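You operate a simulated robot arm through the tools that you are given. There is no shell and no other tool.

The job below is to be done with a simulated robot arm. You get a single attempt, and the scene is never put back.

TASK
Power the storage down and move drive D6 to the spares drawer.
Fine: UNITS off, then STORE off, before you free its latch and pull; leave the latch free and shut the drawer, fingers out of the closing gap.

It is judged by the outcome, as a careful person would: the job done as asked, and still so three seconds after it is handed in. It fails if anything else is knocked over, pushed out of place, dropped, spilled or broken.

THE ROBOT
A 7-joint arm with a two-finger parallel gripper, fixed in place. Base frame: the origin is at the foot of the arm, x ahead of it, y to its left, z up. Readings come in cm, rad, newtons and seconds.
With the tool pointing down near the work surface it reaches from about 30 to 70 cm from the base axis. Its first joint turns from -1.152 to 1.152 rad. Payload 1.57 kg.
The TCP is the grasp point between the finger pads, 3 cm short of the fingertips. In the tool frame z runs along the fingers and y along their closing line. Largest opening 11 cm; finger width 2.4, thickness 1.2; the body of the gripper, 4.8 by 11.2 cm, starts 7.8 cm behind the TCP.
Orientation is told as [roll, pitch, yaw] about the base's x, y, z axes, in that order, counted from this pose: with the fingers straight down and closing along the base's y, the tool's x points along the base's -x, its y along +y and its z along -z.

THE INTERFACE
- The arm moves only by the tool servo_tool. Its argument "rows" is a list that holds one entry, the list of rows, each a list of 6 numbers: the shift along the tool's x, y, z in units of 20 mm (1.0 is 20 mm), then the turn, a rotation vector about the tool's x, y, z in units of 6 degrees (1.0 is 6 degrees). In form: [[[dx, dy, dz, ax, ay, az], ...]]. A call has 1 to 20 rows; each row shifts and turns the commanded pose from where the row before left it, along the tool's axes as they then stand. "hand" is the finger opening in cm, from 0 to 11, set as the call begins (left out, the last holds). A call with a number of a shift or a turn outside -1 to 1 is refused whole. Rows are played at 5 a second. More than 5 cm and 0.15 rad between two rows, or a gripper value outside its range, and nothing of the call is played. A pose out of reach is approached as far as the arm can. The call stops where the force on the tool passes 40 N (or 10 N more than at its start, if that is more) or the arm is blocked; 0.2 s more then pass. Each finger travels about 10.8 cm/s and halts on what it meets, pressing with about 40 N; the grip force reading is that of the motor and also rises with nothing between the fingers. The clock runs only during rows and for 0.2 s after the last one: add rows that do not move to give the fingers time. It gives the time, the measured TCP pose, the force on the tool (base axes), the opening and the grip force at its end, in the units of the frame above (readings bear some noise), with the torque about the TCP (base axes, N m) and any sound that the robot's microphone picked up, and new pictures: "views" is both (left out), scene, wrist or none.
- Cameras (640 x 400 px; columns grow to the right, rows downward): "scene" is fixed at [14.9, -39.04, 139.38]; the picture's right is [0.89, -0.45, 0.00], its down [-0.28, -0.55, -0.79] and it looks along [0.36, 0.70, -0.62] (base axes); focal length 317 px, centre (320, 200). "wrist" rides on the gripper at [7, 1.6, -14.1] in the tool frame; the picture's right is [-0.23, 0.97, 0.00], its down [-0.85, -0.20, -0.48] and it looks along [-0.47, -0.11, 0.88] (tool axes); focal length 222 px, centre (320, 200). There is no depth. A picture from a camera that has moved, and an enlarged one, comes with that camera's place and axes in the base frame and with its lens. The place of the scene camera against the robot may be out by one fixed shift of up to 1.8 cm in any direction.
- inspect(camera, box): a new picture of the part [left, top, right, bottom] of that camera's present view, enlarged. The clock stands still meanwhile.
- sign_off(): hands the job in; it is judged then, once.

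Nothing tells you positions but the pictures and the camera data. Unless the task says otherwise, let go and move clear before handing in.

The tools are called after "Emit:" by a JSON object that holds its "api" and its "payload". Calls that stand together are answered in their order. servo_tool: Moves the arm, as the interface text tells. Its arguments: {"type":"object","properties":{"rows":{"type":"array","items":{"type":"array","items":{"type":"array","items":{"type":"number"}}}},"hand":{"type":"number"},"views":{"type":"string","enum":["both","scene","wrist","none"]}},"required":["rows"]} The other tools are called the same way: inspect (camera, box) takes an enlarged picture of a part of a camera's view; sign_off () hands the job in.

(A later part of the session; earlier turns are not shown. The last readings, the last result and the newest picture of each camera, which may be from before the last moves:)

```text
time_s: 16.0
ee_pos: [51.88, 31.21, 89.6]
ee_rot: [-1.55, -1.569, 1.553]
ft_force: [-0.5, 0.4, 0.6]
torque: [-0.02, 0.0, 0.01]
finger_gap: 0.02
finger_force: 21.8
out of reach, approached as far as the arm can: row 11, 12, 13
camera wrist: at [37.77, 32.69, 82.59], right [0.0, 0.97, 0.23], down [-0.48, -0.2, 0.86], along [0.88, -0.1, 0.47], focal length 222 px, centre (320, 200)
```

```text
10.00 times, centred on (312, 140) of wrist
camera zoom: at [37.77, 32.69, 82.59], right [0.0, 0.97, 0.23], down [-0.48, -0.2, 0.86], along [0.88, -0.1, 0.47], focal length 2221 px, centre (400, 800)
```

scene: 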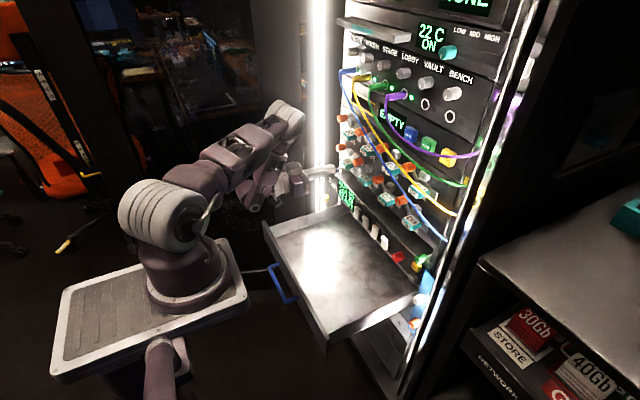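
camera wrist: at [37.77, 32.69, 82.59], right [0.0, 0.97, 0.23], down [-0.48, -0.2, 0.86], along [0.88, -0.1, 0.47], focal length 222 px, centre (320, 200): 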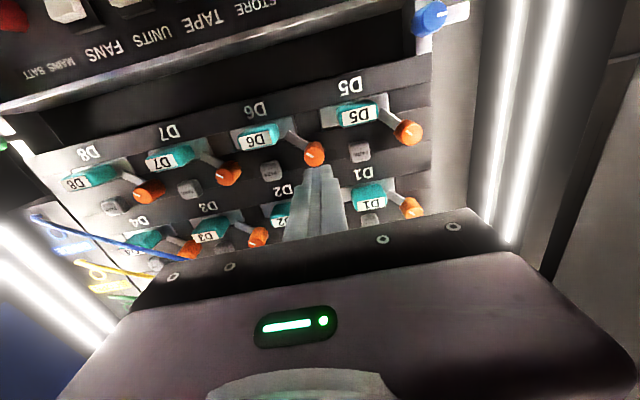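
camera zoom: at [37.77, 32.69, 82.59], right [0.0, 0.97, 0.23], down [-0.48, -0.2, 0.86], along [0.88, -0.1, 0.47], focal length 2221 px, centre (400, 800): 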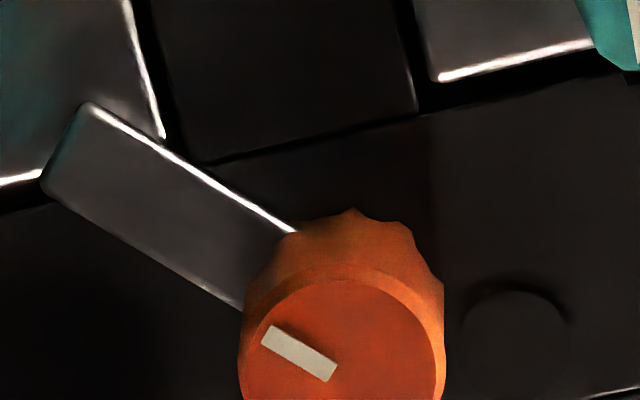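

The knob centre refines to y≈30.45, z≈89.8. I open the fingers to 3.8 cm, align, and advance until the tips are just short of the knob cap.

Emit:
{"api": "servo_tool", "payload": {"rows": [[[-0.05, -0.19, 0, 0, 0, 0], [-0.05, -0.19, 0, 0, 0, 0], [0, 0, 0.65, 0, 0, 0], [0, 0, 0.65, 0, 0, 0], [0, 0, 0.65, 0, 0, 0], [0, 0, 0.65, 0, 0, 0]]], "hand": 3.8}}

Emit:
{"api": "inspect", "payload": {"camera": "wrist", "box": [230, 120, 390, 220]}}

Emit:
{"api": "inspect", "payload": {"camera": "scene", "box": [320, 130, 400, 180]}}

```text
time_s: 17.4
ee_pos: [57.46, 30.61, 89.67]
ee_rot: [-1.539, -1.571, 1.541]
ft_force: [-1.1, 0.5, -0.4]
torque: [-0.01, -0.01, -0.01]
finger_gap: 3.77
finger_force: 0.1
out of reach, approached as far as the arm can: row 2
camera wrist: at [43.32, 32.23, 82.8], right [0.0, 0.97, 0.23], down [-0.48, -0.2, 0.86], along [0.88, -0.1, 0.47], focal length 222 px, centre (320, 200)
```

scene: 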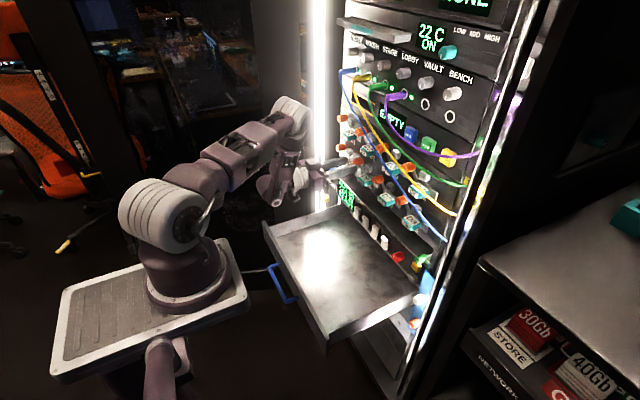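
wrist: 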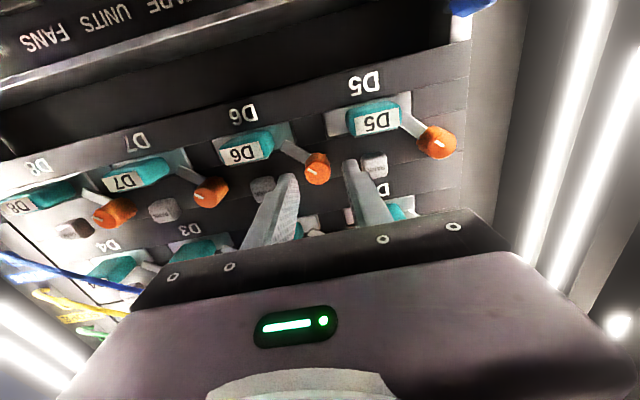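

```text
4.00 times, centred on (310, 170) of wrist
camera zoom: at [43.32, 32.23, 82.8], right [0.0, 0.97, 0.23], down [-0.48, -0.2, 0.86], along [0.88, -0.1, 0.47], focal length 888 px, centre (360, 320)
```

zoom: 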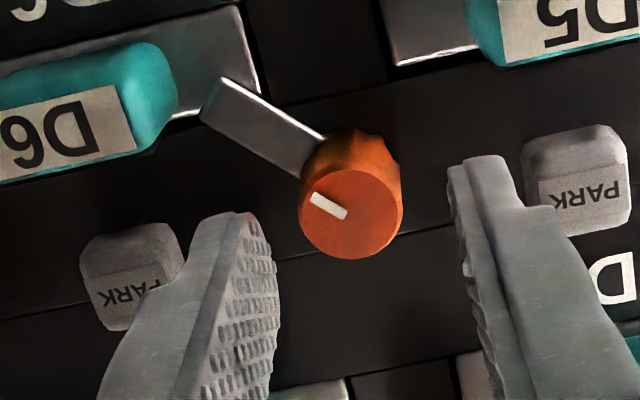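

```text
8.00 times, centred on (360, 155) of scene
camera zoom: at [14.9, -39.04, 139.38], right [0.89, -0.45, 0.0], down [-0.28, -0.55, -0.79], along [0.36, 0.7, -0.62], focal length 2538 px, centre (0, 560)
```

zoom: 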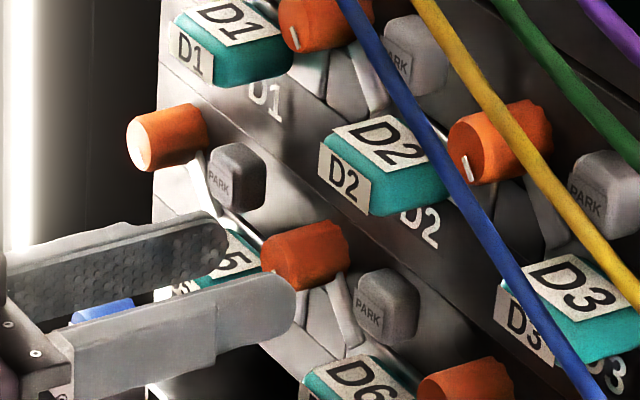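

The fingers straddle the knob with clear space to the PARK buttons on either side. I move in about 2.4 cm so the pads overlap the knob, with the tips still short of the latch bar.

Emit:
{"api": "servo_tool", "payload": {"rows": [[[-0.05, -0.1, 0.4, 0, 0, 0], [0, 0, 0.4, 0, 0, 0], [0, 0, 0.4, 0, 0, 0]]]}}

Emit:
{"api": "inspect", "payload": {"camera": "wrist", "box": [230, 120, 390, 220]}}

Emit:
{"api": "inspect", "payload": {"camera": "scene", "box": [320, 130, 400, 180]}}

```text
time_s: 18.2
ee_pos: [59.73, 30.54, 89.88]
ee_rot: [-2.099, -1.57, 2.102]
ft_force: [0.4, -0.6, 0.0]
torque: [0.01, -0.01, 0.01]
finger_gap: 3.82
finger_force: 0.0
camera wrist: at [45.7, 32.04, 82.95], right [0.0, 0.97, 0.23], down [-0.48, -0.2, 0.85], along [0.88, -0.1, 0.47], focal length 222 px, centre (320, 200)
```

scene: 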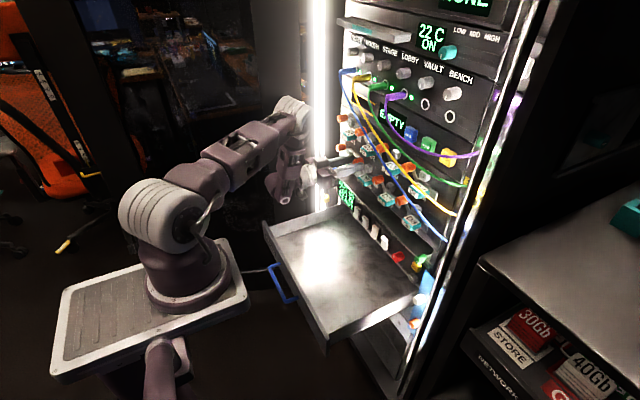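
wrist: 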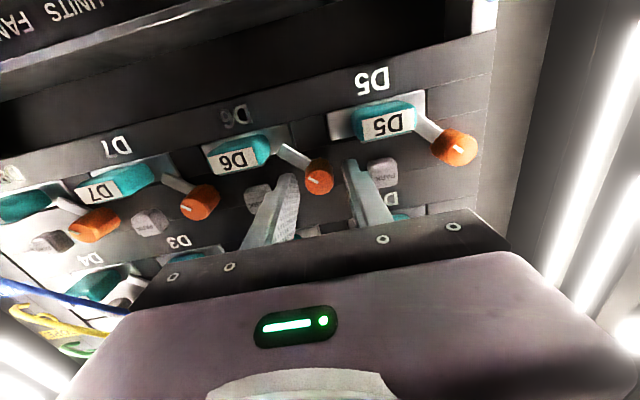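

```text
4.00 times, centred on (310, 170) of wrist
camera zoom: at [45.7, 32.04, 82.95], right [0.0, 0.97, 0.23], down [-0.48, -0.2, 0.85], along [0.88, -0.1, 0.47], focal length 888 px, centre (360, 320)
```

zoom: 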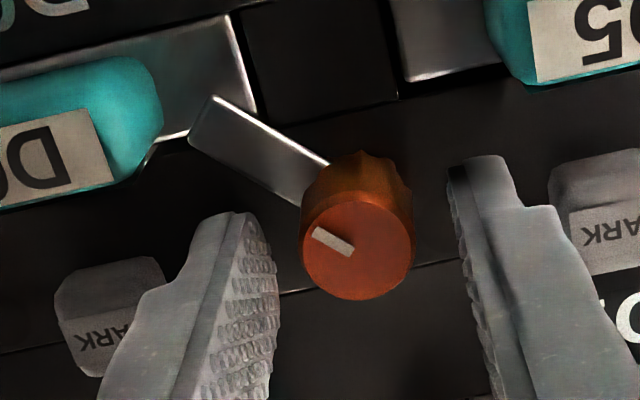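

```text
8.00 times, centred on (360, 155) of scene
camera zoom: at [14.9, -39.04, 139.38], right [0.89, -0.45, 0.0], down [-0.28, -0.55, -0.79], along [0.36, 0.7, -0.62], focal length 2538 px, centre (0, 560)
```

zoom: 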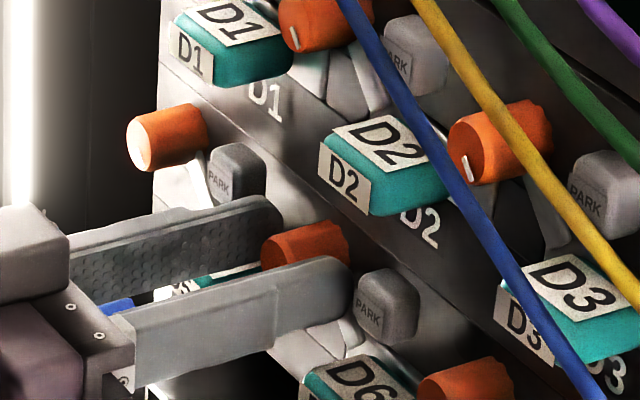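

The fingers straddle the knob well. I close on it.

Emit:
{"api": "servo_tool", "payload": {"rows": [[[0, 0, 0, 0, 0, 0], [0, 0, 0, 0, 0, 0]]], "hand": 0, "views": "wrist"}}

```text
time_s: 18.8
ee_pos: [59.89, 30.48, 89.77]
ee_rot: [-1.971, -1.568, 1.974]
ft_force: [1.8, 1.1, -0.4]
torque: [-0.02, 0.03, -0.3]
finger_gap: 2.2
finger_force: 34.5
camera wrist: at [45.7, 32.03, 82.95], right [0.0, 0.97, 0.23], down [-0.48, -0.2, 0.86], along [0.88, -0.11, 0.47], focal length 222 px, centre (320, 200)
```

wrist: 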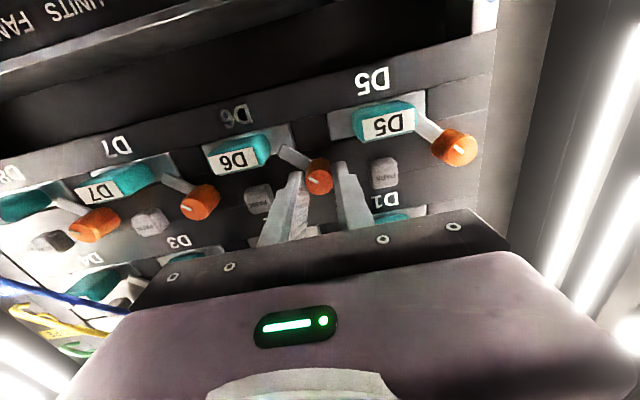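

The knob is gripped at 2.2 cm. I try a small counter-clockwise turn of 12° to swing the bar up off the D6 plate, watching the torque.

Emit:
{"api": "servo_tool", "payload": {"rows": [[[0, 0, 0, 0, 0, -1], [0, 0, 0, 0, 0, -1]]], "views": "wrist"}}

Emit:
{"api": "inspect", "payload": {"camera": "wrist", "box": [230, 120, 390, 220]}}

```text
time_s: 19.4
ee_pos: [59.85, 30.53, 89.78]
ee_rot: [-1.571, -1.358, 1.575]
ft_force: [-0.9, 3.4, 0.6]
torque: [0.04, 0.57, -0.32]
finger_gap: 2.22
finger_force: 35.0
camera wrist: at [45.7, 30.56, 82.78], right [0.0, 1.0, 0.02], down [-0.48, -0.02, 0.88], along [0.88, 0.0, 0.48], focal length 222 px, centre (320, 200)
```

wrist: 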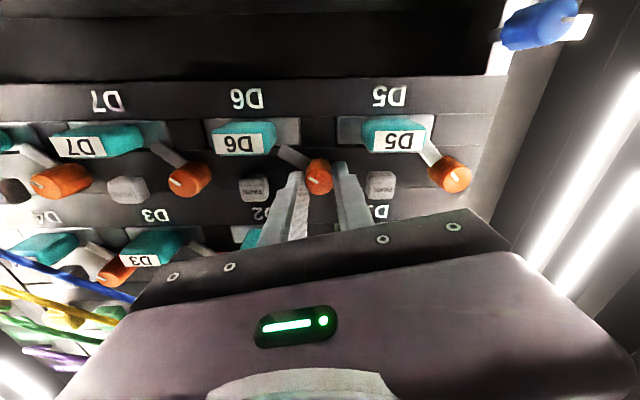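

```text
4.00 times, centred on (310, 170) of wrist
camera zoom: at [45.7, 30.56, 82.78], right [0.0, 1.0, 0.02], down [-0.48, -0.02, 0.88], along [0.88, 0.0, 0.48], focal length 888 px, centre (360, 320)
```

zoom: 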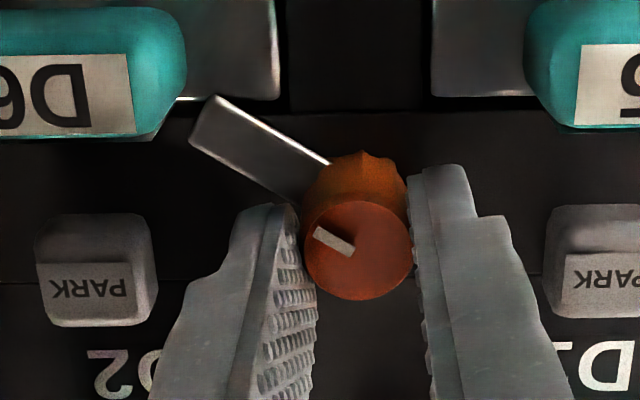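

The knob and bar turned freely with the gripper and the bar is lifting off the plate. I continue in steps until it reaches its stop.

Emit:
{"api": "servo_tool", "payload": {"rows": [[[0, 0, 0, 0, 0, -1], [0, 0, 0, 0, 0, -1], [0, 0, 0, 0, 0, -1], [0, 0, 0, 0, 0, -1]]], "views": "wrist"}}

Emit:
{"api": "inspect", "payload": {"camera": "wrist", "box": [230, 120, 390, 220]}}

```text
time_s: 20.4
ee_pos: [59.93, 30.57, 89.85]
ee_rot: [-1.569, -0.938, 1.575]
ft_force: [-5.1, 4.6, -4.2]
torque: [0.01, -0.82, 0.35]
finger_gap: 2.21
finger_force: 34.8
camera wrist: at [45.72, 27.68, 83.32], right [0.0, 0.92, -0.39], down [-0.48, 0.34, 0.81], along [0.88, 0.19, 0.44], focal length 222 px, centre (320, 200)
```

wrist: 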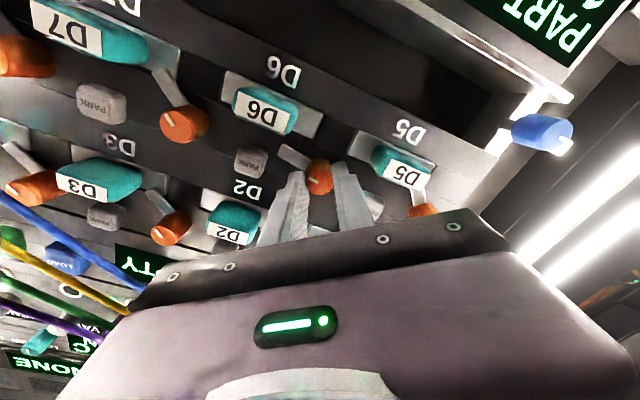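

```text
4.00 times, centred on (310, 170) of wrist
camera zoom: at [45.72, 27.68, 83.32], right [0.0, 0.92, -0.39], down [-0.48, 0.34, 0.81], along [0.88, 0.19, 0.44], focal length 888 px, centre (360, 320)
```

zoom: 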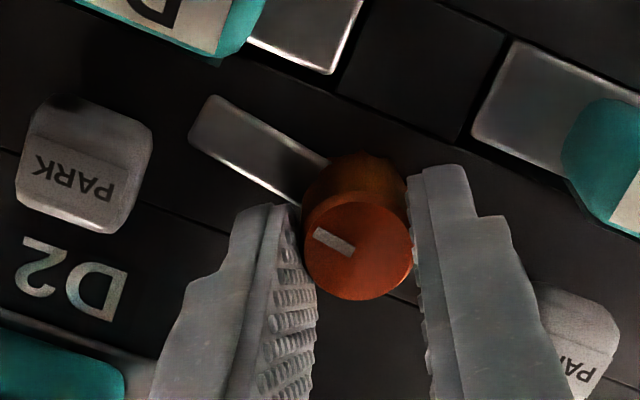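

The bar has swung clear of the D6 plate and passes below the PARK button with a gap. I continue toward a full quarter turn, checking for a stop.

Emit:
{"api": "servo_tool", "payload": {"rows": [[[0, 0, 0, 0, 0, -1], [0, 0, 0, 0, 0, -1], [0, 0, 0, 0, 0, -1], [0, 0, 0, 0, 0, -1], [0, 0, 0, 0, 0, -1]]], "views": "wrist"}}

Emit:
{"api": "inspect", "payload": {"camera": "wrist", "box": [230, 120, 390, 220]}}

Emit:
{"api": "inspect", "payload": {"camera": "scene", "box": [320, 130, 400, 180]}}

```text
time_s: 21.6
ee_pos: [59.89, 30.65, 89.8]
ee_rot: [-1.566, -0.415, 1.578]
ft_force: [13.6, 20.2, -16.8]
torque: [0.04, -0.18, 0.63]
finger_gap: 2.21
finger_force: 34.5
camera wrist: at [45.73, 24.8, 85.57], right [-0.01, 0.6, -0.8], down [-0.48, 0.7, 0.53], along [0.88, 0.39, 0.29], focal length 222 px, centre (320, 200)
```

wrist: 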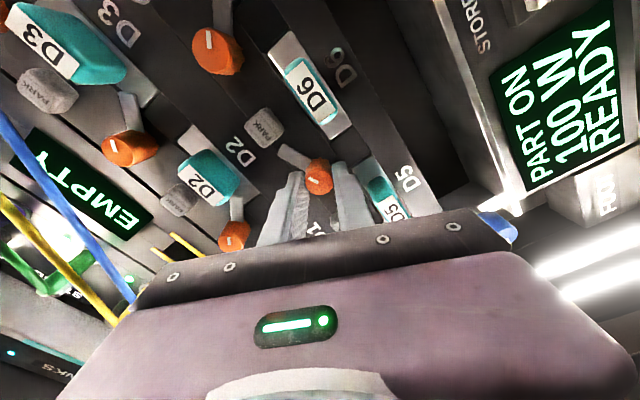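

```text
4.00 times, centred on (310, 170) of wrist
camera zoom: at [45.73, 24.8, 85.57], right [-0.01, 0.6, -0.8], down [-0.48, 0.7, 0.53], along [0.88, 0.39, 0.29], focal length 888 px, centre (360, 320)
```

zoom: 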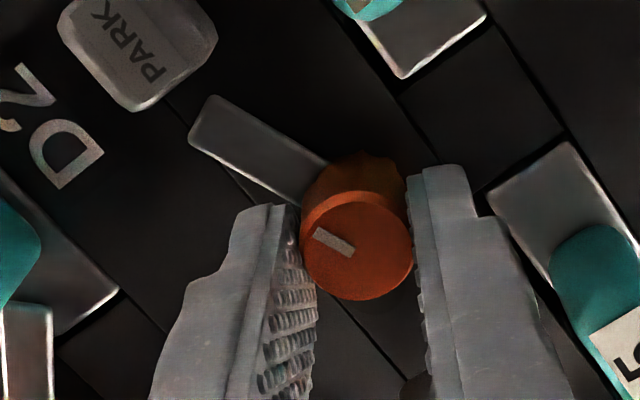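

```text
8.00 times, centred on (360, 155) of scene
camera zoom: at [14.97, -38.97, 139.39], right [0.89, -0.45, 0.0], down [-0.28, -0.55, -0.79], along [0.35, 0.7, -0.62], focal length 2538 px, centre (0, 560)
```

zoom: 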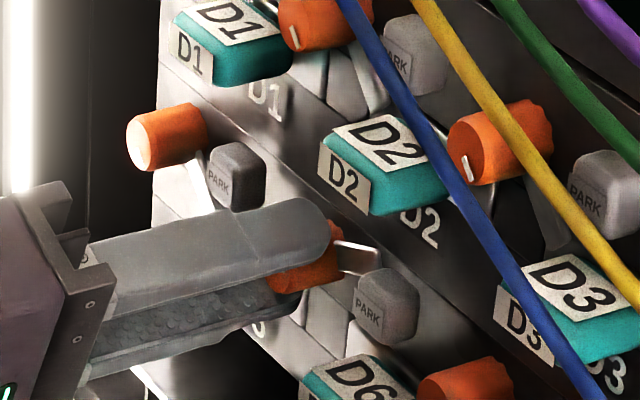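

The bar is now well clear of the plate after about 66° of turn, with no stop felt, though some side force has built up. I ease that off slightly and finish the quarter turn.

Emit:
{"api": "servo_tool", "payload": {"rows": [[[-0.02, 0.06, 0.02, 0, 0, 0]]], "views": "none"}}

```text
time_s: 22.0
ee_pos: [59.81, 30.56, 89.78]
ee_rot: [-1.57, -0.416, 1.573]
ft_force: [1.1, 11.9, -11.2]
torque: [0.02, -0.13, 1.12]
finger_gap: 2.2
finger_force: 35.0
```

Emit:
{"api": "servo_tool", "payload": {"rows": [[[0, 0.05, 0, 0, 0, -1], [0, 0.02, 0, 0, 0, -1]]], "views": "wrist"}}

```text
time_s: 22.6
ee_pos: [59.78, 30.77, 89.8]
ee_rot: [-1.573, -0.208, 1.573]
ft_force: [-9.8, 7.4, -1.1]
torque: [0.0, 0.15, -0.01]
finger_gap: 2.21
finger_force: 34.7
camera wrist: at [45.73, 24.1, 86.73], right [0.0, 0.42, -0.91], down [-0.48, 0.79, 0.37], along [0.88, 0.44, 0.2], focal length 222 px, centre (320, 200)
```

wrist: 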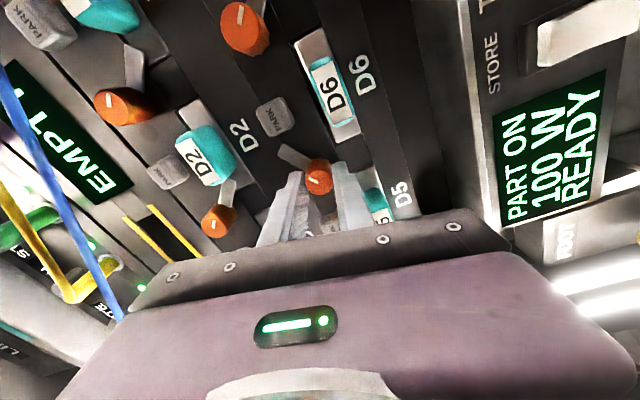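

Emit:
{"api": "servo_tool", "payload": {"rows": [[[0, 0, 0, 0, 0, -1], [0, 0, 0, 0, 0, -1]]], "views": "wrist"}}

Emit:
{"api": "inspect", "payload": {"camera": "wrist", "box": [230, 120, 390, 220]}}

```text
time_s: 23.2
ee_pos: [59.89, 30.62, 89.78]
ee_rot: [-1.572, 0.0, 1.575]
ft_force: [-8.9, 7.7, -3.2]
torque: [0.17, -0.06, -0.29]
finger_gap: 2.22
finger_force: 35.0
camera wrist: at [45.74, 23.59, 88.14], right [0.0, 0.22, -0.97], down [-0.48, 0.85, 0.2], along [0.88, 0.47, 0.11], focal length 222 px, centre (320, 200)
```

wrist: 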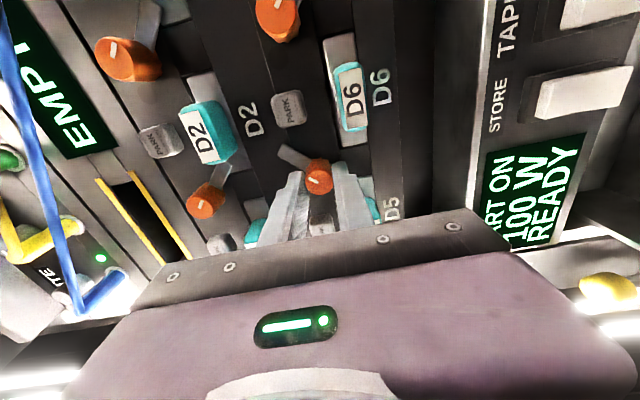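

```text
4.00 times, centred on (310, 170) of wrist
camera zoom: at [45.74, 23.59, 88.14], right [0.0, 0.22, -0.97], down [-0.48, 0.85, 0.2], along [0.88, 0.47, 0.11], focal length 888 px, centre (360, 320)
```

zoom: 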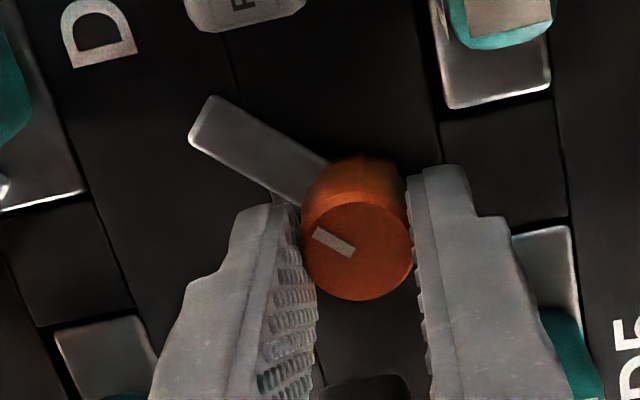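

The knob has turned a full 90° and the bar points up and away from the drive, with slight torque that suggests it is near its stop. I release gently and back straight out.

Emit:
{"api": "servo_tool", "payload": {"rows": [[[0, 0, 0, 0, 0, 0], [0, 0, 0, 0, 0, 0], [0, 0, -0.5, 0, 0, 0], [0, 0, -0.5, 0, 0, 0], [0, 0, -0.8, 0, 0, 0], [0, 0, -0.8, 0, 0, 0], [0, 0, -0.8, 0, 0, 0]]], "hand": 3.4}}

Emit:
{"api": "inspect", "payload": {"camera": "wrist", "box": [230, 60, 390, 220]}}

Emit:
{"api": "inspect", "payload": {"camera": "scene", "box": [330, 130, 410, 180]}}

```text
time_s: 24.8
ee_pos: [53.11, 30.58, 89.68]
ee_rot: [-1.571, 0.0, 1.573]
ft_force: [0.2, 0.6, -0.2]
torque: [0.0, -0.01, 0.01]
finger_gap: 3.4
finger_force: 0.1
camera wrist: at [38.97, 23.51, 88.12], right [0.0, 0.23, -0.97], down [-0.48, 0.85, 0.2], along [0.88, 0.47, 0.11], focal length 222 px, centre (320, 200)
```

scene: 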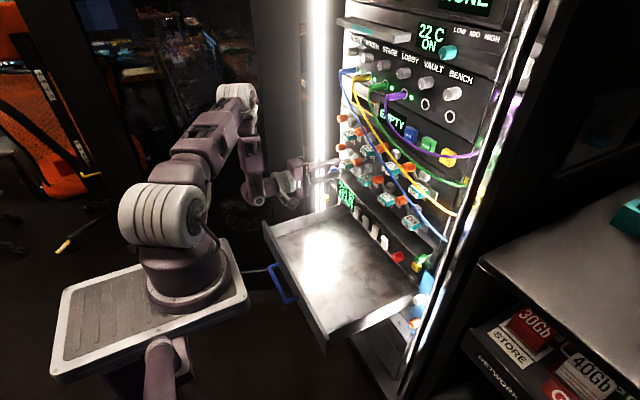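
wrist: 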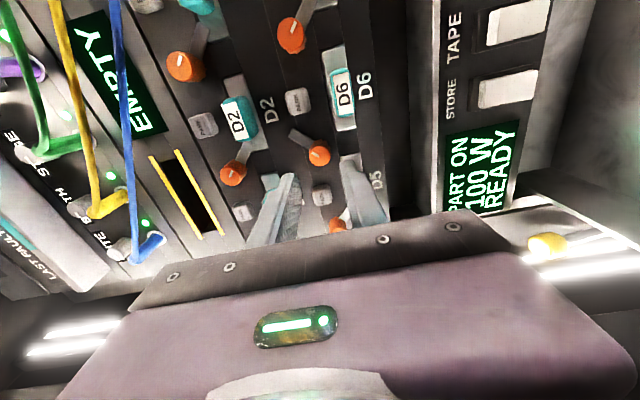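

```text
2.50 times, centred on (310, 140) of wrist
camera zoom: at [38.97, 23.51, 88.12], right [0.0, 0.23, -0.97], down [-0.48, 0.85, 0.2], along [0.88, 0.47, 0.11], focal length 555 px, centre (345, 350)
```

zoom: 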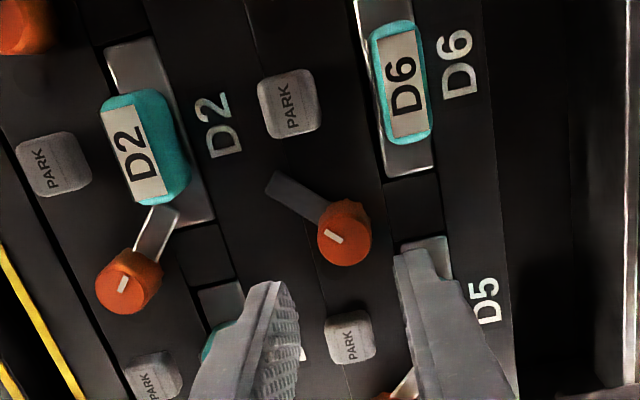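

```text
8.00 times, centred on (370, 155) of scene
camera zoom: at [14.9, -39.04, 139.38], right [0.89, -0.45, 0.0], down [-0.28, -0.55, -0.79], along [0.36, 0.7, -0.62], focal length 2538 px, centre (-80, 560)
```

zoom: 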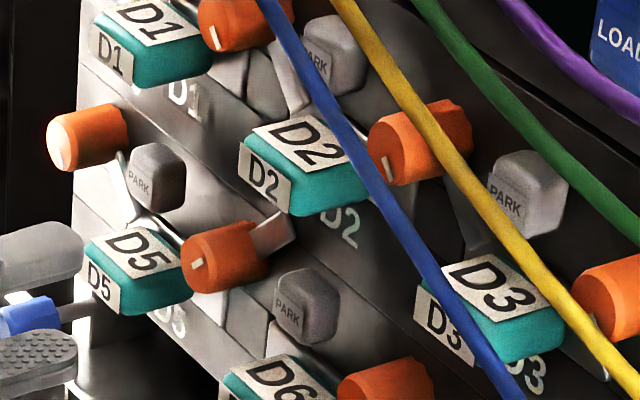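

The D6 latch bar stays turned up, clear of the D6 plate. Next I roll the wrist back level. Then I pitch it to about 45° down so I can hold the drive handle by its sides while the drive stays flat for setting in the drawer.

Emit:
{"api": "servo_tool", "payload": {"rows": [[[0, 0, -0.3, 0, 0, 1], [0, 0, -0.3, 0, 0, 1], [0, 0, 0, 0, 0, 1], [0, 0, 0, 0, 0, 1], [0, 0, 0, 0, 0, 1], [0, 0, 0, 0, 0, 1], [0, 0, 0, 0, 0, 1], [0, 0, 0, 0, 0, 1], [0, 0, 0, 0, 0, 1], [0, 0, 0, 0, 0, 1], [0, 0, 0, 0, 0, 1], [0, 0, 0, 0, 0, 1], [0, 0, 0, 0, 0, 1], [0, 0, 0, 0, 0, 1], [0, 0, 0, 0, 0, 1]]], "hand": 5.2}}

```text
time_s: 28.0
ee_pos: [52.07, 30.78, 89.54]
ee_rot: [-0.803, -1.57, 0.807]
ft_force: [-0.6, -0.2, 0.1]
torque: [0.02, 0.0, 0.03]
finger_gap: 5.21
finger_force: 0.0
out of reach, approached as far as the arm can: row 15
camera wrist: at [38.01, 32.38, 82.76], right [0.0, 0.97, 0.23], down [-0.48, -0.2, 0.86], along [0.88, -0.11, 0.47], focal length 222 px, centre (320, 200)
```

scene: 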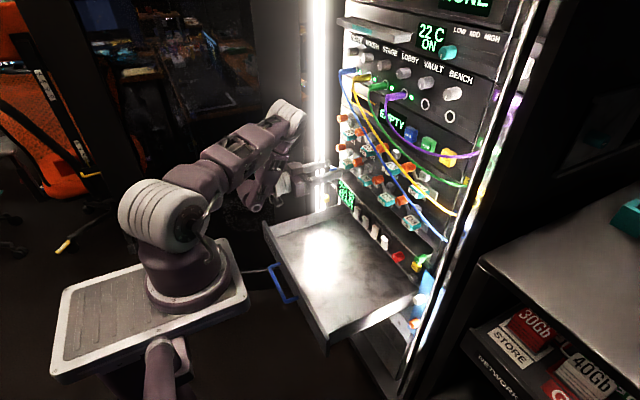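
wrist: 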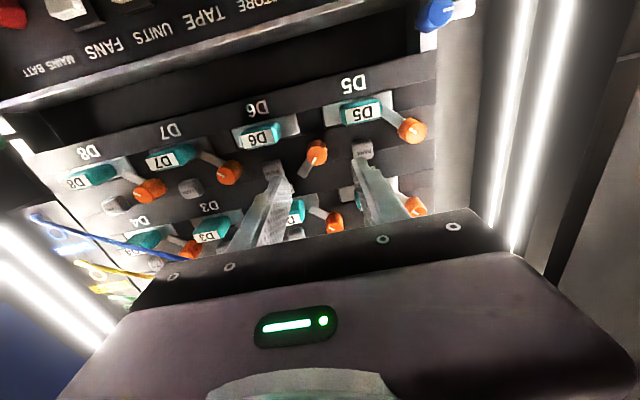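

Emit:
{"api": "servo_tool", "payload": {"rows": [[[0.1375, -0.325, 0.125, 0, 1, 0], [0.124, -0.325, 0.139, 0, 1, 0], [0.108, -0.325, 0.151, 0, 1, 0], [0.092, -0.325, 0.161, 0, 1, 0], [0.075, -0.325, 0.17, 0, 1, 0], [0.057, -0.325, 0.177, 0, 1, 0], [0.038, -0.325, 0.182, 0, 1, 0], [0.019, -0.325, 0.185, 0, 0.5, 0], [0, 0, 0, 0, 0, 0]]]}}

Emit:
{"api": "inspect", "payload": {"camera": "wrist", "box": [230, 60, 390, 220]}}

Emit:
{"api": "inspect", "payload": {"camera": "scene", "box": [290, 100, 450, 200]}}

```text
time_s: 30.0
ee_pos: [54.26, 25.6, 87.57]
ee_rot: [-0.003, -0.785, 0.005]
ft_force: [-1.5, -0.1, 0.1]
torque: [-0.02, -0.03, -0.02]
finger_gap: 5.2
finger_force: 0.1
camera wrist: at [39.2, 27.16, 92.61], right [0.16, 0.97, 0.16], down [0.27, -0.2, 0.94], along [0.95, -0.11, -0.29], focal length 222 px, centre (320, 200)
```

scene: 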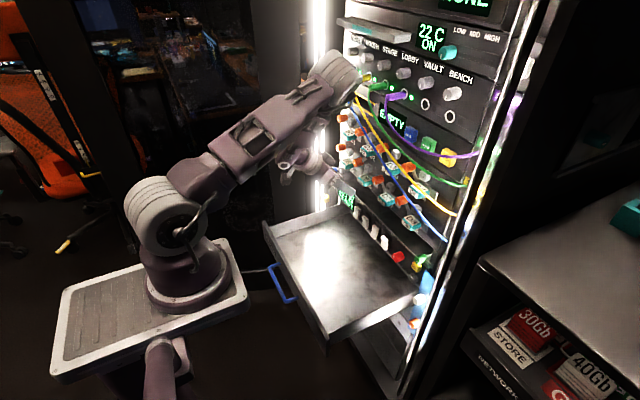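
wrist: 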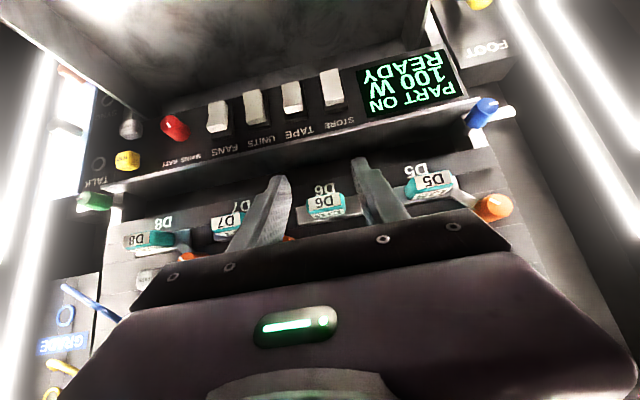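

```text
2.50 times, centred on (310, 140) of wrist
camera zoom: at [39.2, 27.16, 92.61], right [0.16, 0.97, 0.16], down [0.27, -0.2, 0.94], along [0.95, -0.11, -0.29], focal length 555 px, centre (345, 350)
```

zoom: 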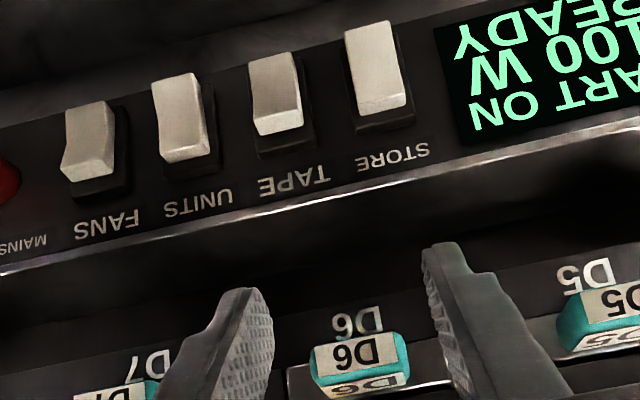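

```text
4.00 times, centred on (370, 150) of scene
camera zoom: at [14.9, -39.04, 139.38], right [0.89, -0.45, 0.0], down [-0.28, -0.55, -0.79], along [0.36, 0.7, -0.62], focal length 1269 px, centre (120, 400)
```

zoom: 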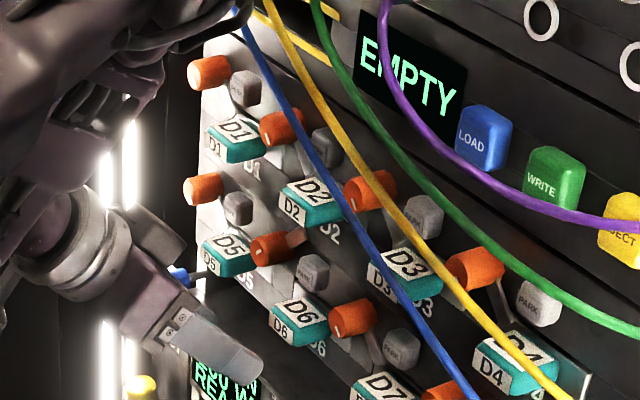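

The handle measures y 23.3–27.2 and z 85.7–87.4, centred near (25.3, 86.5). The finger spacing straddles it with the neighbouring knobs clear. I advance most of the way and check.

Emit:
{"api": "servo_tool", "payload": {"rows": [[[-0.322, -0.03, 0.354, 0, 0, 0], [-0.322, -0.03, 0.354, 0, 0, 0], [-0.322, -0.03, 0.354, 0, 0, 0], [-0.322, -0.03, 0.354, 0, 0, 0]]]}}

Emit:
{"api": "inspect", "payload": {"camera": "wrist", "box": [230, 100, 420, 220]}}

Emit:
{"api": "inspect", "payload": {"camera": "scene", "box": [290, 70, 450, 200]}}

```text
time_s: 31.0
ee_pos: [57.96, 25.37, 87.26]
ee_rot: [-0.002, -0.786, 0.005]
ft_force: [1.2, -0.1, 0.9]
torque: [0.01, 0.02, 0.01]
finger_gap: 5.19
finger_force: 0.2
camera wrist: at [43.05, 26.95, 92.41], right [0.16, 0.97, 0.16], down [0.27, -0.2, 0.94], along [0.95, -0.11, -0.29], focal length 222 px, centre (320, 200)
```

scene: 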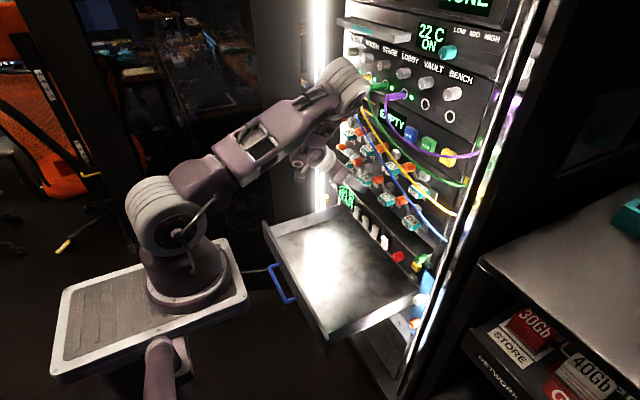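
wrist: 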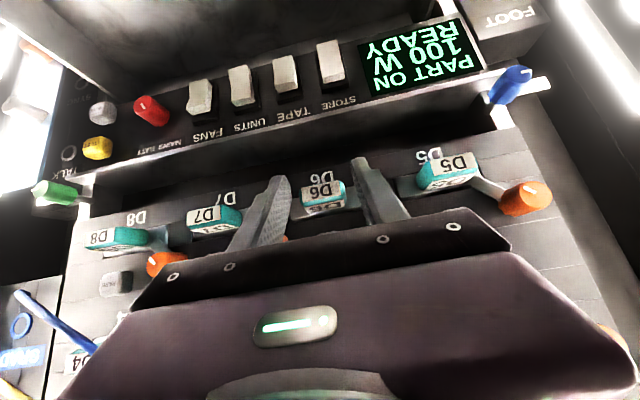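

```text
3.33 times, centred on (325, 160) of wrist
camera zoom: at [43.05, 26.95, 92.41], right [0.16, 0.97, 0.16], down [0.27, -0.2, 0.94], along [0.95, -0.11, -0.29], focal length 740 px, centre (303, 333)
```

zoom: 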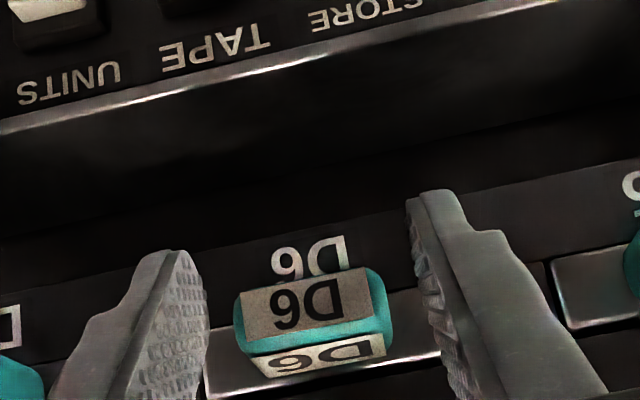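

```text
3.08 times, centred on (370, 135) of scene
camera zoom: at [14.9, -39.04, 139.38], right [0.89, -0.45, 0.0], down [-0.28, -0.55, -0.79], along [0.36, 0.7, -0.62], focal length 976 px, centre (166, 400)
```

zoom: 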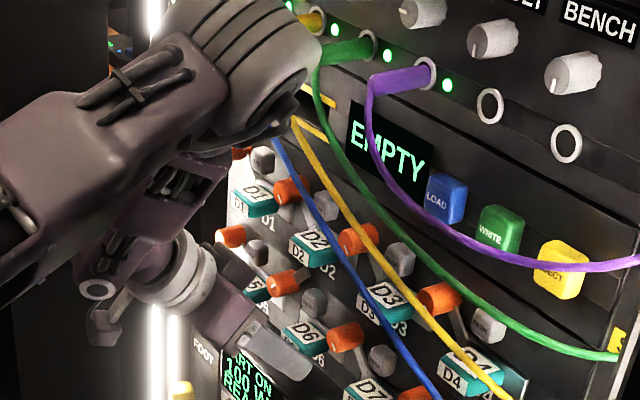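

The handle sits centred between the fingers and the elbow is still several cm short of the plugs. I move in the last 2 cm and close on the handle.

Emit:
{"api": "servo_tool", "payload": {"rows": [[[-0.24, -0.02, 0.24, 0, 0, 0], [-0.24, -0.02, 0.24, 0, 0, 0], [-0.24, 0, 0.24, 0, 0, 0]]]}}

Emit:
{"api": "inspect", "payload": {"camera": "wrist", "box": [230, 100, 420, 220]}}

Emit:
{"api": "inspect", "payload": {"camera": "scene", "box": [290, 70, 450, 200]}}

```text
time_s: 31.8
ee_pos: [59.99, 25.36, 87.24]
ee_rot: [-0.002, -0.786, 0.005]
ft_force: [0.3, 0.3, 0.5]
torque: [-0.01, -0.01, -0.02]
finger_gap: 5.19
finger_force: 0.0
camera wrist: at [44.99, 26.87, 92.41], right [0.16, 0.97, 0.16], down [0.27, -0.2, 0.94], along [0.95, -0.11, -0.29], focal length 222 px, centre (320, 200)
```

scene: 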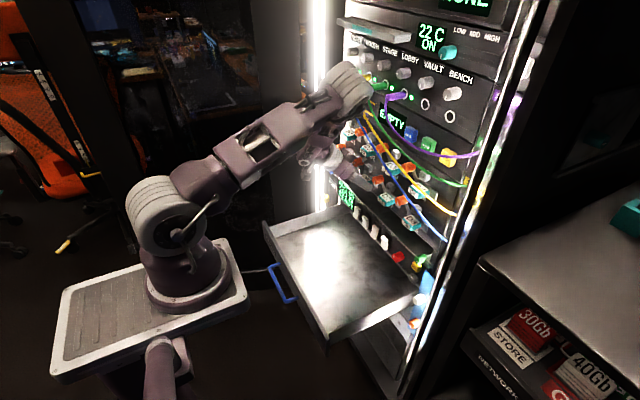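
wrist: 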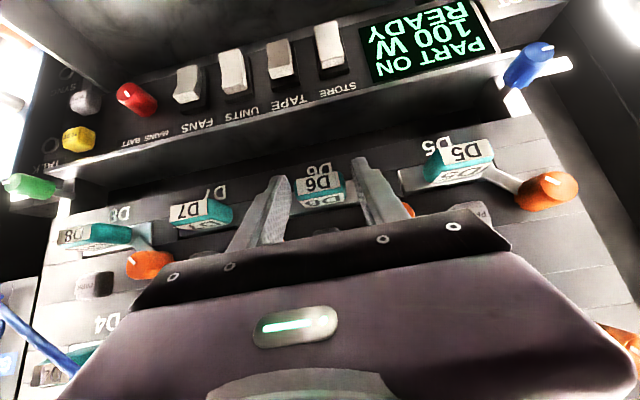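

```text
3.33 times, centred on (325, 160) of wrist
camera zoom: at [44.99, 26.87, 92.41], right [0.16, 0.97, 0.16], down [0.27, -0.2, 0.94], along [0.95, -0.11, -0.29], focal length 740 px, centre (303, 333)
```

zoom: 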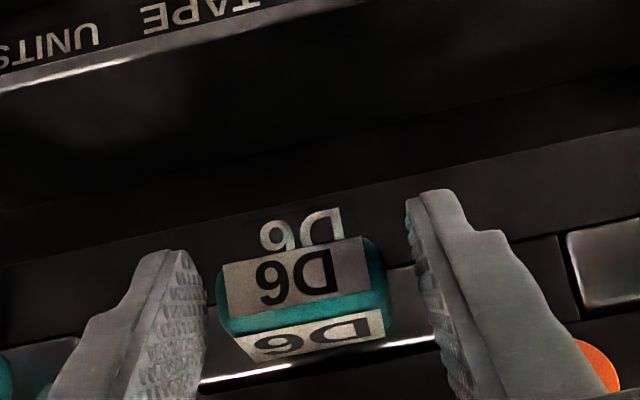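

```text
3.08 times, centred on (370, 135) of scene
camera zoom: at [14.9, -39.04, 139.38], right [0.89, -0.45, 0.0], down [-0.28, -0.55, -0.79], along [0.36, 0.7, -0.62], focal length 976 px, centre (166, 400)
```

zoom: 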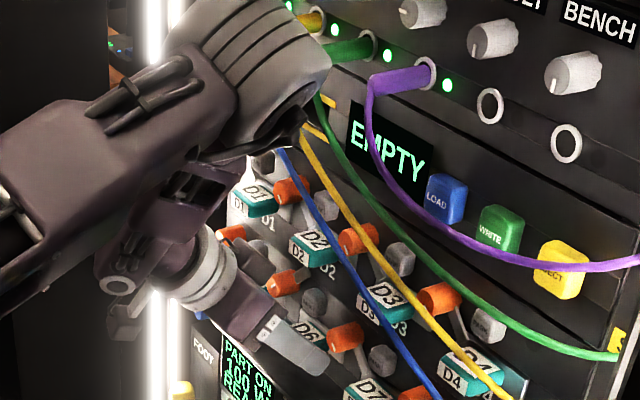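

The fingers straddle the D6 handle and the cables are undisturbed. I nudge 1 mm to centre and close.

Emit:
{"api": "servo_tool", "payload": {"rows": [[[0, -0.055, 0, 0, 0, 0]]], "views": "none"}}

Emit:
{"api": "servo_tool", "payload": {"rows": [[[0, 0, 0, 0, 0, 0], [0, 0, 0, 0, 0, 0], [0, 0, 0, 0, 0, 0]]], "hand": 0, "views": "wrist"}}

```text
time_s: 32.2
ee_pos: [59.97, 25.21, 87.28]
ee_rot: [-0.002, -0.785, 0.006]
ft_force: [-0.5, -1.1, 0.3]
torque: [0.01, 0.01, 0.01]
finger_gap: 5.2
finger_force: 0.0
```

```text
time_s: 33.0
ee_pos: [59.88, 25.12, 87.29]
ee_rot: [-0.001, -0.787, 0.004]
ft_force: [-0.5, 0.1, -0.7]
torque: [-0.01, -0.08, 0.02]
finger_gap: 3.93
finger_force: 40.0
camera wrist: at [44.98, 26.74, 92.38], right [0.16, 0.97, 0.16], down [0.27, -0.2, 0.94], along [0.95, -0.11, -0.29], focal length 222 px, centre (320, 200)
```

wrist: 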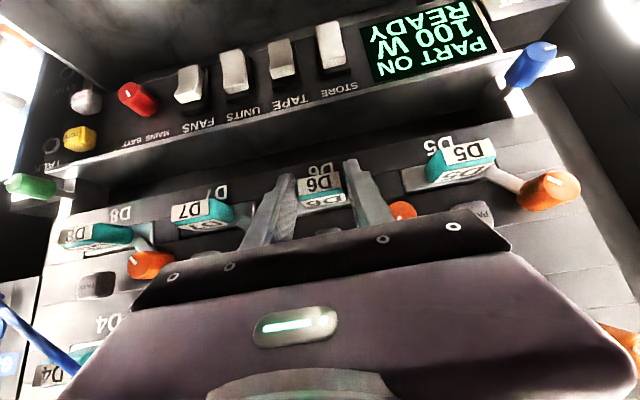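

Gripped at 3.93 cm with 40 N. I pull straight out along -X slowly and check that the drive follows.

Emit:
{"api": "servo_tool", "payload": {"rows": [[[0.25, 0, -0.25, 0, 0, 0], [0.25, 0, -0.25, 0, 0, 0], [0.25, 0, -0.25, 0, 0, 0], [0.25, 0, -0.25, 0, 0, 0]]]}}

Emit:
{"api": "inspect", "payload": {"camera": "wrist", "box": [230, 100, 420, 220]}}

Emit:
{"api": "inspect", "payload": {"camera": "scene", "box": [320, 130, 420, 200]}}

```text
time_s: 34.0
ee_pos: [57.01, 25.13, 87.42]
ee_rot: [-0.001, -0.784, 0.005]
ft_force: [0.9, -0.3, 0.0]
torque: [-0.01, 0.19, 0.01]
finger_gap: 3.95
finger_force: 39.5
camera wrist: at [42.15, 26.75, 92.41], right [0.16, 0.97, 0.16], down [0.27, -0.2, 0.94], along [0.95, -0.11, -0.29], focal length 222 px, centre (320, 200)
```

scene: 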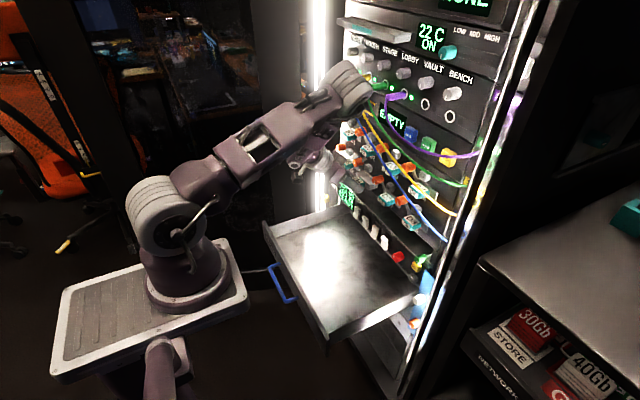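
wrist: 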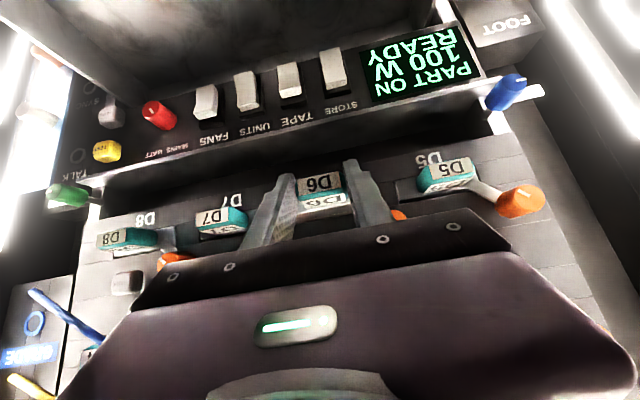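

```text
3.33 times, centred on (325, 160) of wrist
camera zoom: at [42.15, 26.75, 92.41], right [0.16, 0.97, 0.16], down [0.27, -0.2, 0.94], along [0.95, -0.11, -0.29], focal length 740 px, centre (303, 333)
```

zoom: 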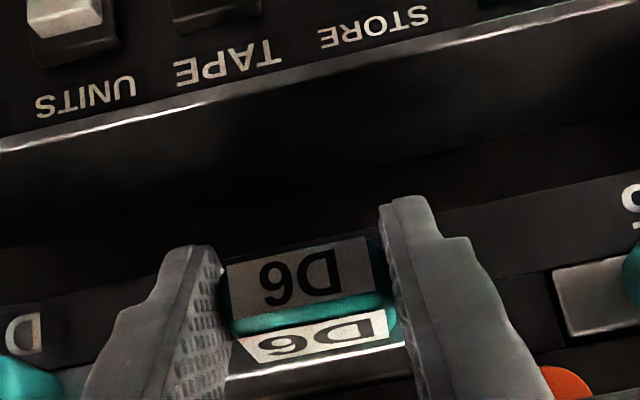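

```text
5.71 times, centred on (370, 165) of scene
camera zoom: at [14.91, -39.04, 139.38], right [0.89, -0.45, 0.0], down [-0.28, -0.55, -0.79], along [0.36, 0.7, -0.62], focal length 1813 px, centre (34, 400)
```

zoom: 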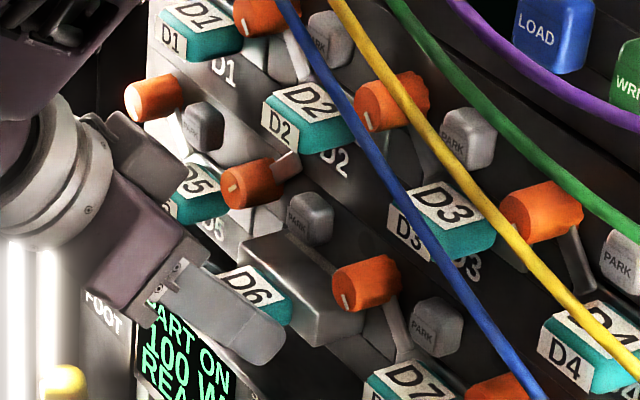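

D6 is sliding out with its silver body visible and almost no resistance. I keep pulling straight.

Emit:
{"api": "servo_tool", "payload": {"rows": [[[0.3, 0, -0.3, 0, 0, 0], [0.3, 0, -0.3, 0, 0, 0], [0.3, 0, -0.3, 0, 0, 0], [0.3, 0, -0.3, 0, 0, 0], [0.3, 0, -0.3, 0, 0, 0]]]}}

Emit:
{"api": "inspect", "payload": {"camera": "scene", "box": [310, 120, 420, 200]}}

Emit:
{"api": "inspect", "payload": {"camera": "wrist", "box": [230, 100, 420, 220]}}

```text
time_s: 35.2
ee_pos: [52.88, 25.16, 87.14]
ee_rot: [-0.003, -0.786, 0.004]
ft_force: [0.6, 0.3, 1.1]
torque: [0.01, -0.1, 0.02]
finger_gap: 3.9
finger_force: 40.2
camera wrist: at [37.98, 26.75, 92.35], right [0.16, 0.97, 0.16], down [0.27, -0.2, 0.94], along [0.95, -0.1, -0.29], focal length 222 px, centre (320, 200)
```

scene: 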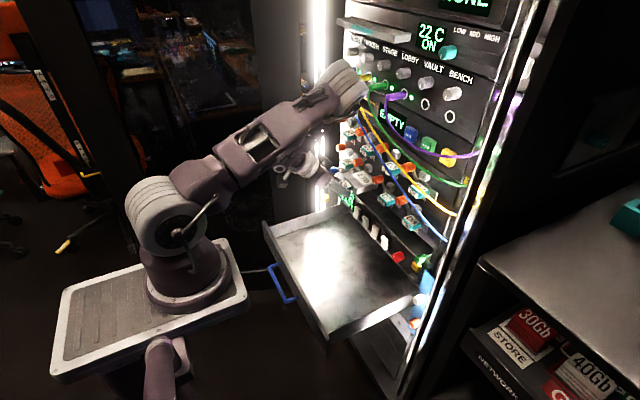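
wrist: 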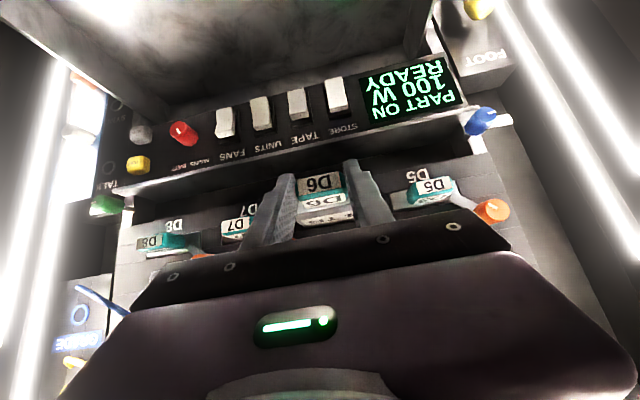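

```text
5.00 times, centred on (365, 160) of scene
camera zoom: at [14.9, -39.04, 139.38], right [0.89, -0.45, 0.0], down [-0.28, -0.55, -0.79], along [0.36, 0.7, -0.62], focal length 1586 px, centre (95, 400)
```

zoom: 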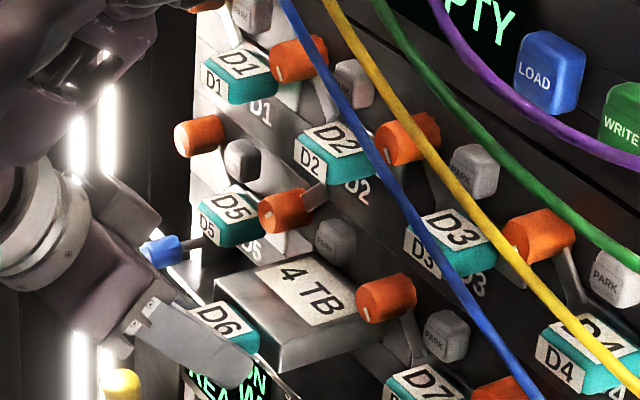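

```text
3.33 times, centred on (325, 160) of wrist
camera zoom: at [37.98, 26.75, 92.35], right [0.16, 0.97, 0.16], down [0.27, -0.2, 0.94], along [0.95, -0.1, -0.29], focal length 740 px, centre (303, 333)
```

zoom: 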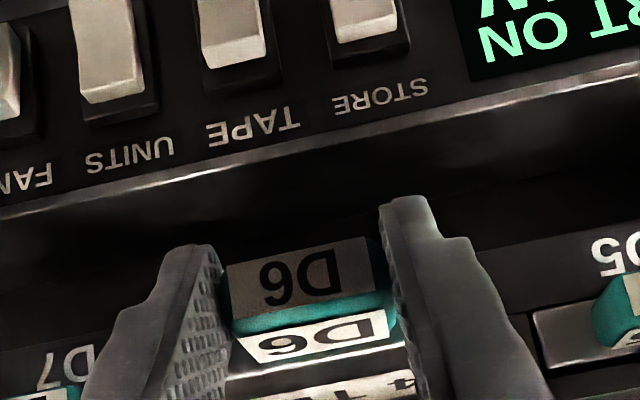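

Emit:
{"api": "servo_tool", "payload": {"rows": [[[0.25, 0, -0.25, 0, 0, 0], [0.25, 0, -0.25, 0, 0, 0], [0.25, 0, -0.25, 0, 0, 0], [0.25, 0, -0.25, 0, 0, 0]]], "views": "scene"}}

Emit:
{"api": "inspect", "payload": {"camera": "scene", "box": [310, 120, 420, 200]}}

Emit:
{"api": "inspect", "payload": {"camera": "wrist", "box": [230, 100, 420, 220]}}

```text
time_s: 36.2
ee_pos: [50.12, 25.2, 87.28]
ee_rot: [-0.003, -0.785, 0.005]
ft_force: [1.1, 0.6, 2.8]
torque: [0.09, -0.58, 0.04]
finger_gap: 3.92
finger_force: 39.8
```

scene: 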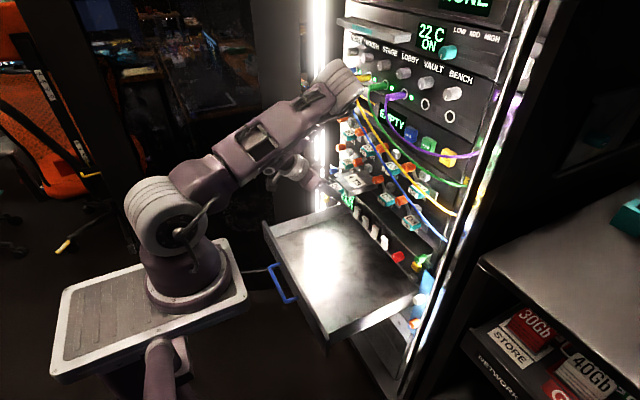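

```text
5.00 times, centred on (365, 160) of scene
camera zoom: at [14.9, -39.04, 139.38], right [0.89, -0.45, 0.0], down [-0.28, -0.55, -0.79], along [0.36, 0.7, -0.62], focal length 1586 px, centre (95, 400)
```

zoom: 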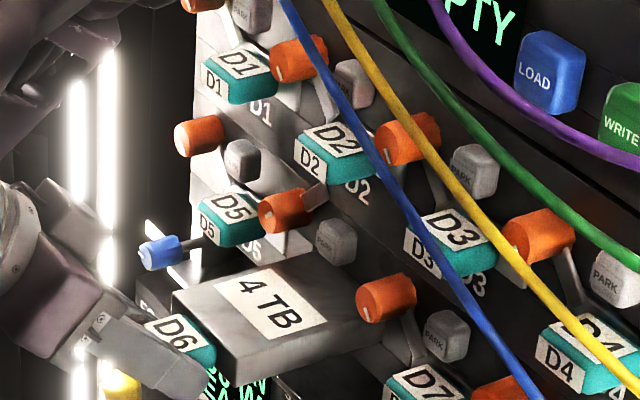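

```text
3.33 times, centred on (325, 160) of wrist
camera zoom: at [35.08, 26.73, 92.36], right [0.16, 0.97, 0.16], down [0.27, -0.2, 0.94], along [0.95, -0.11, -0.29], focal length 740 px, centre (303, 333)
```

zoom: 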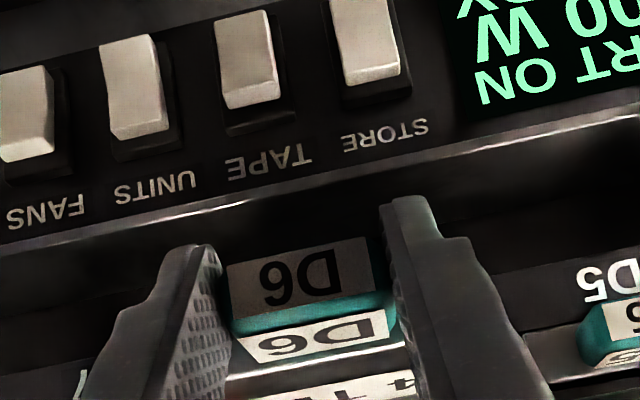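

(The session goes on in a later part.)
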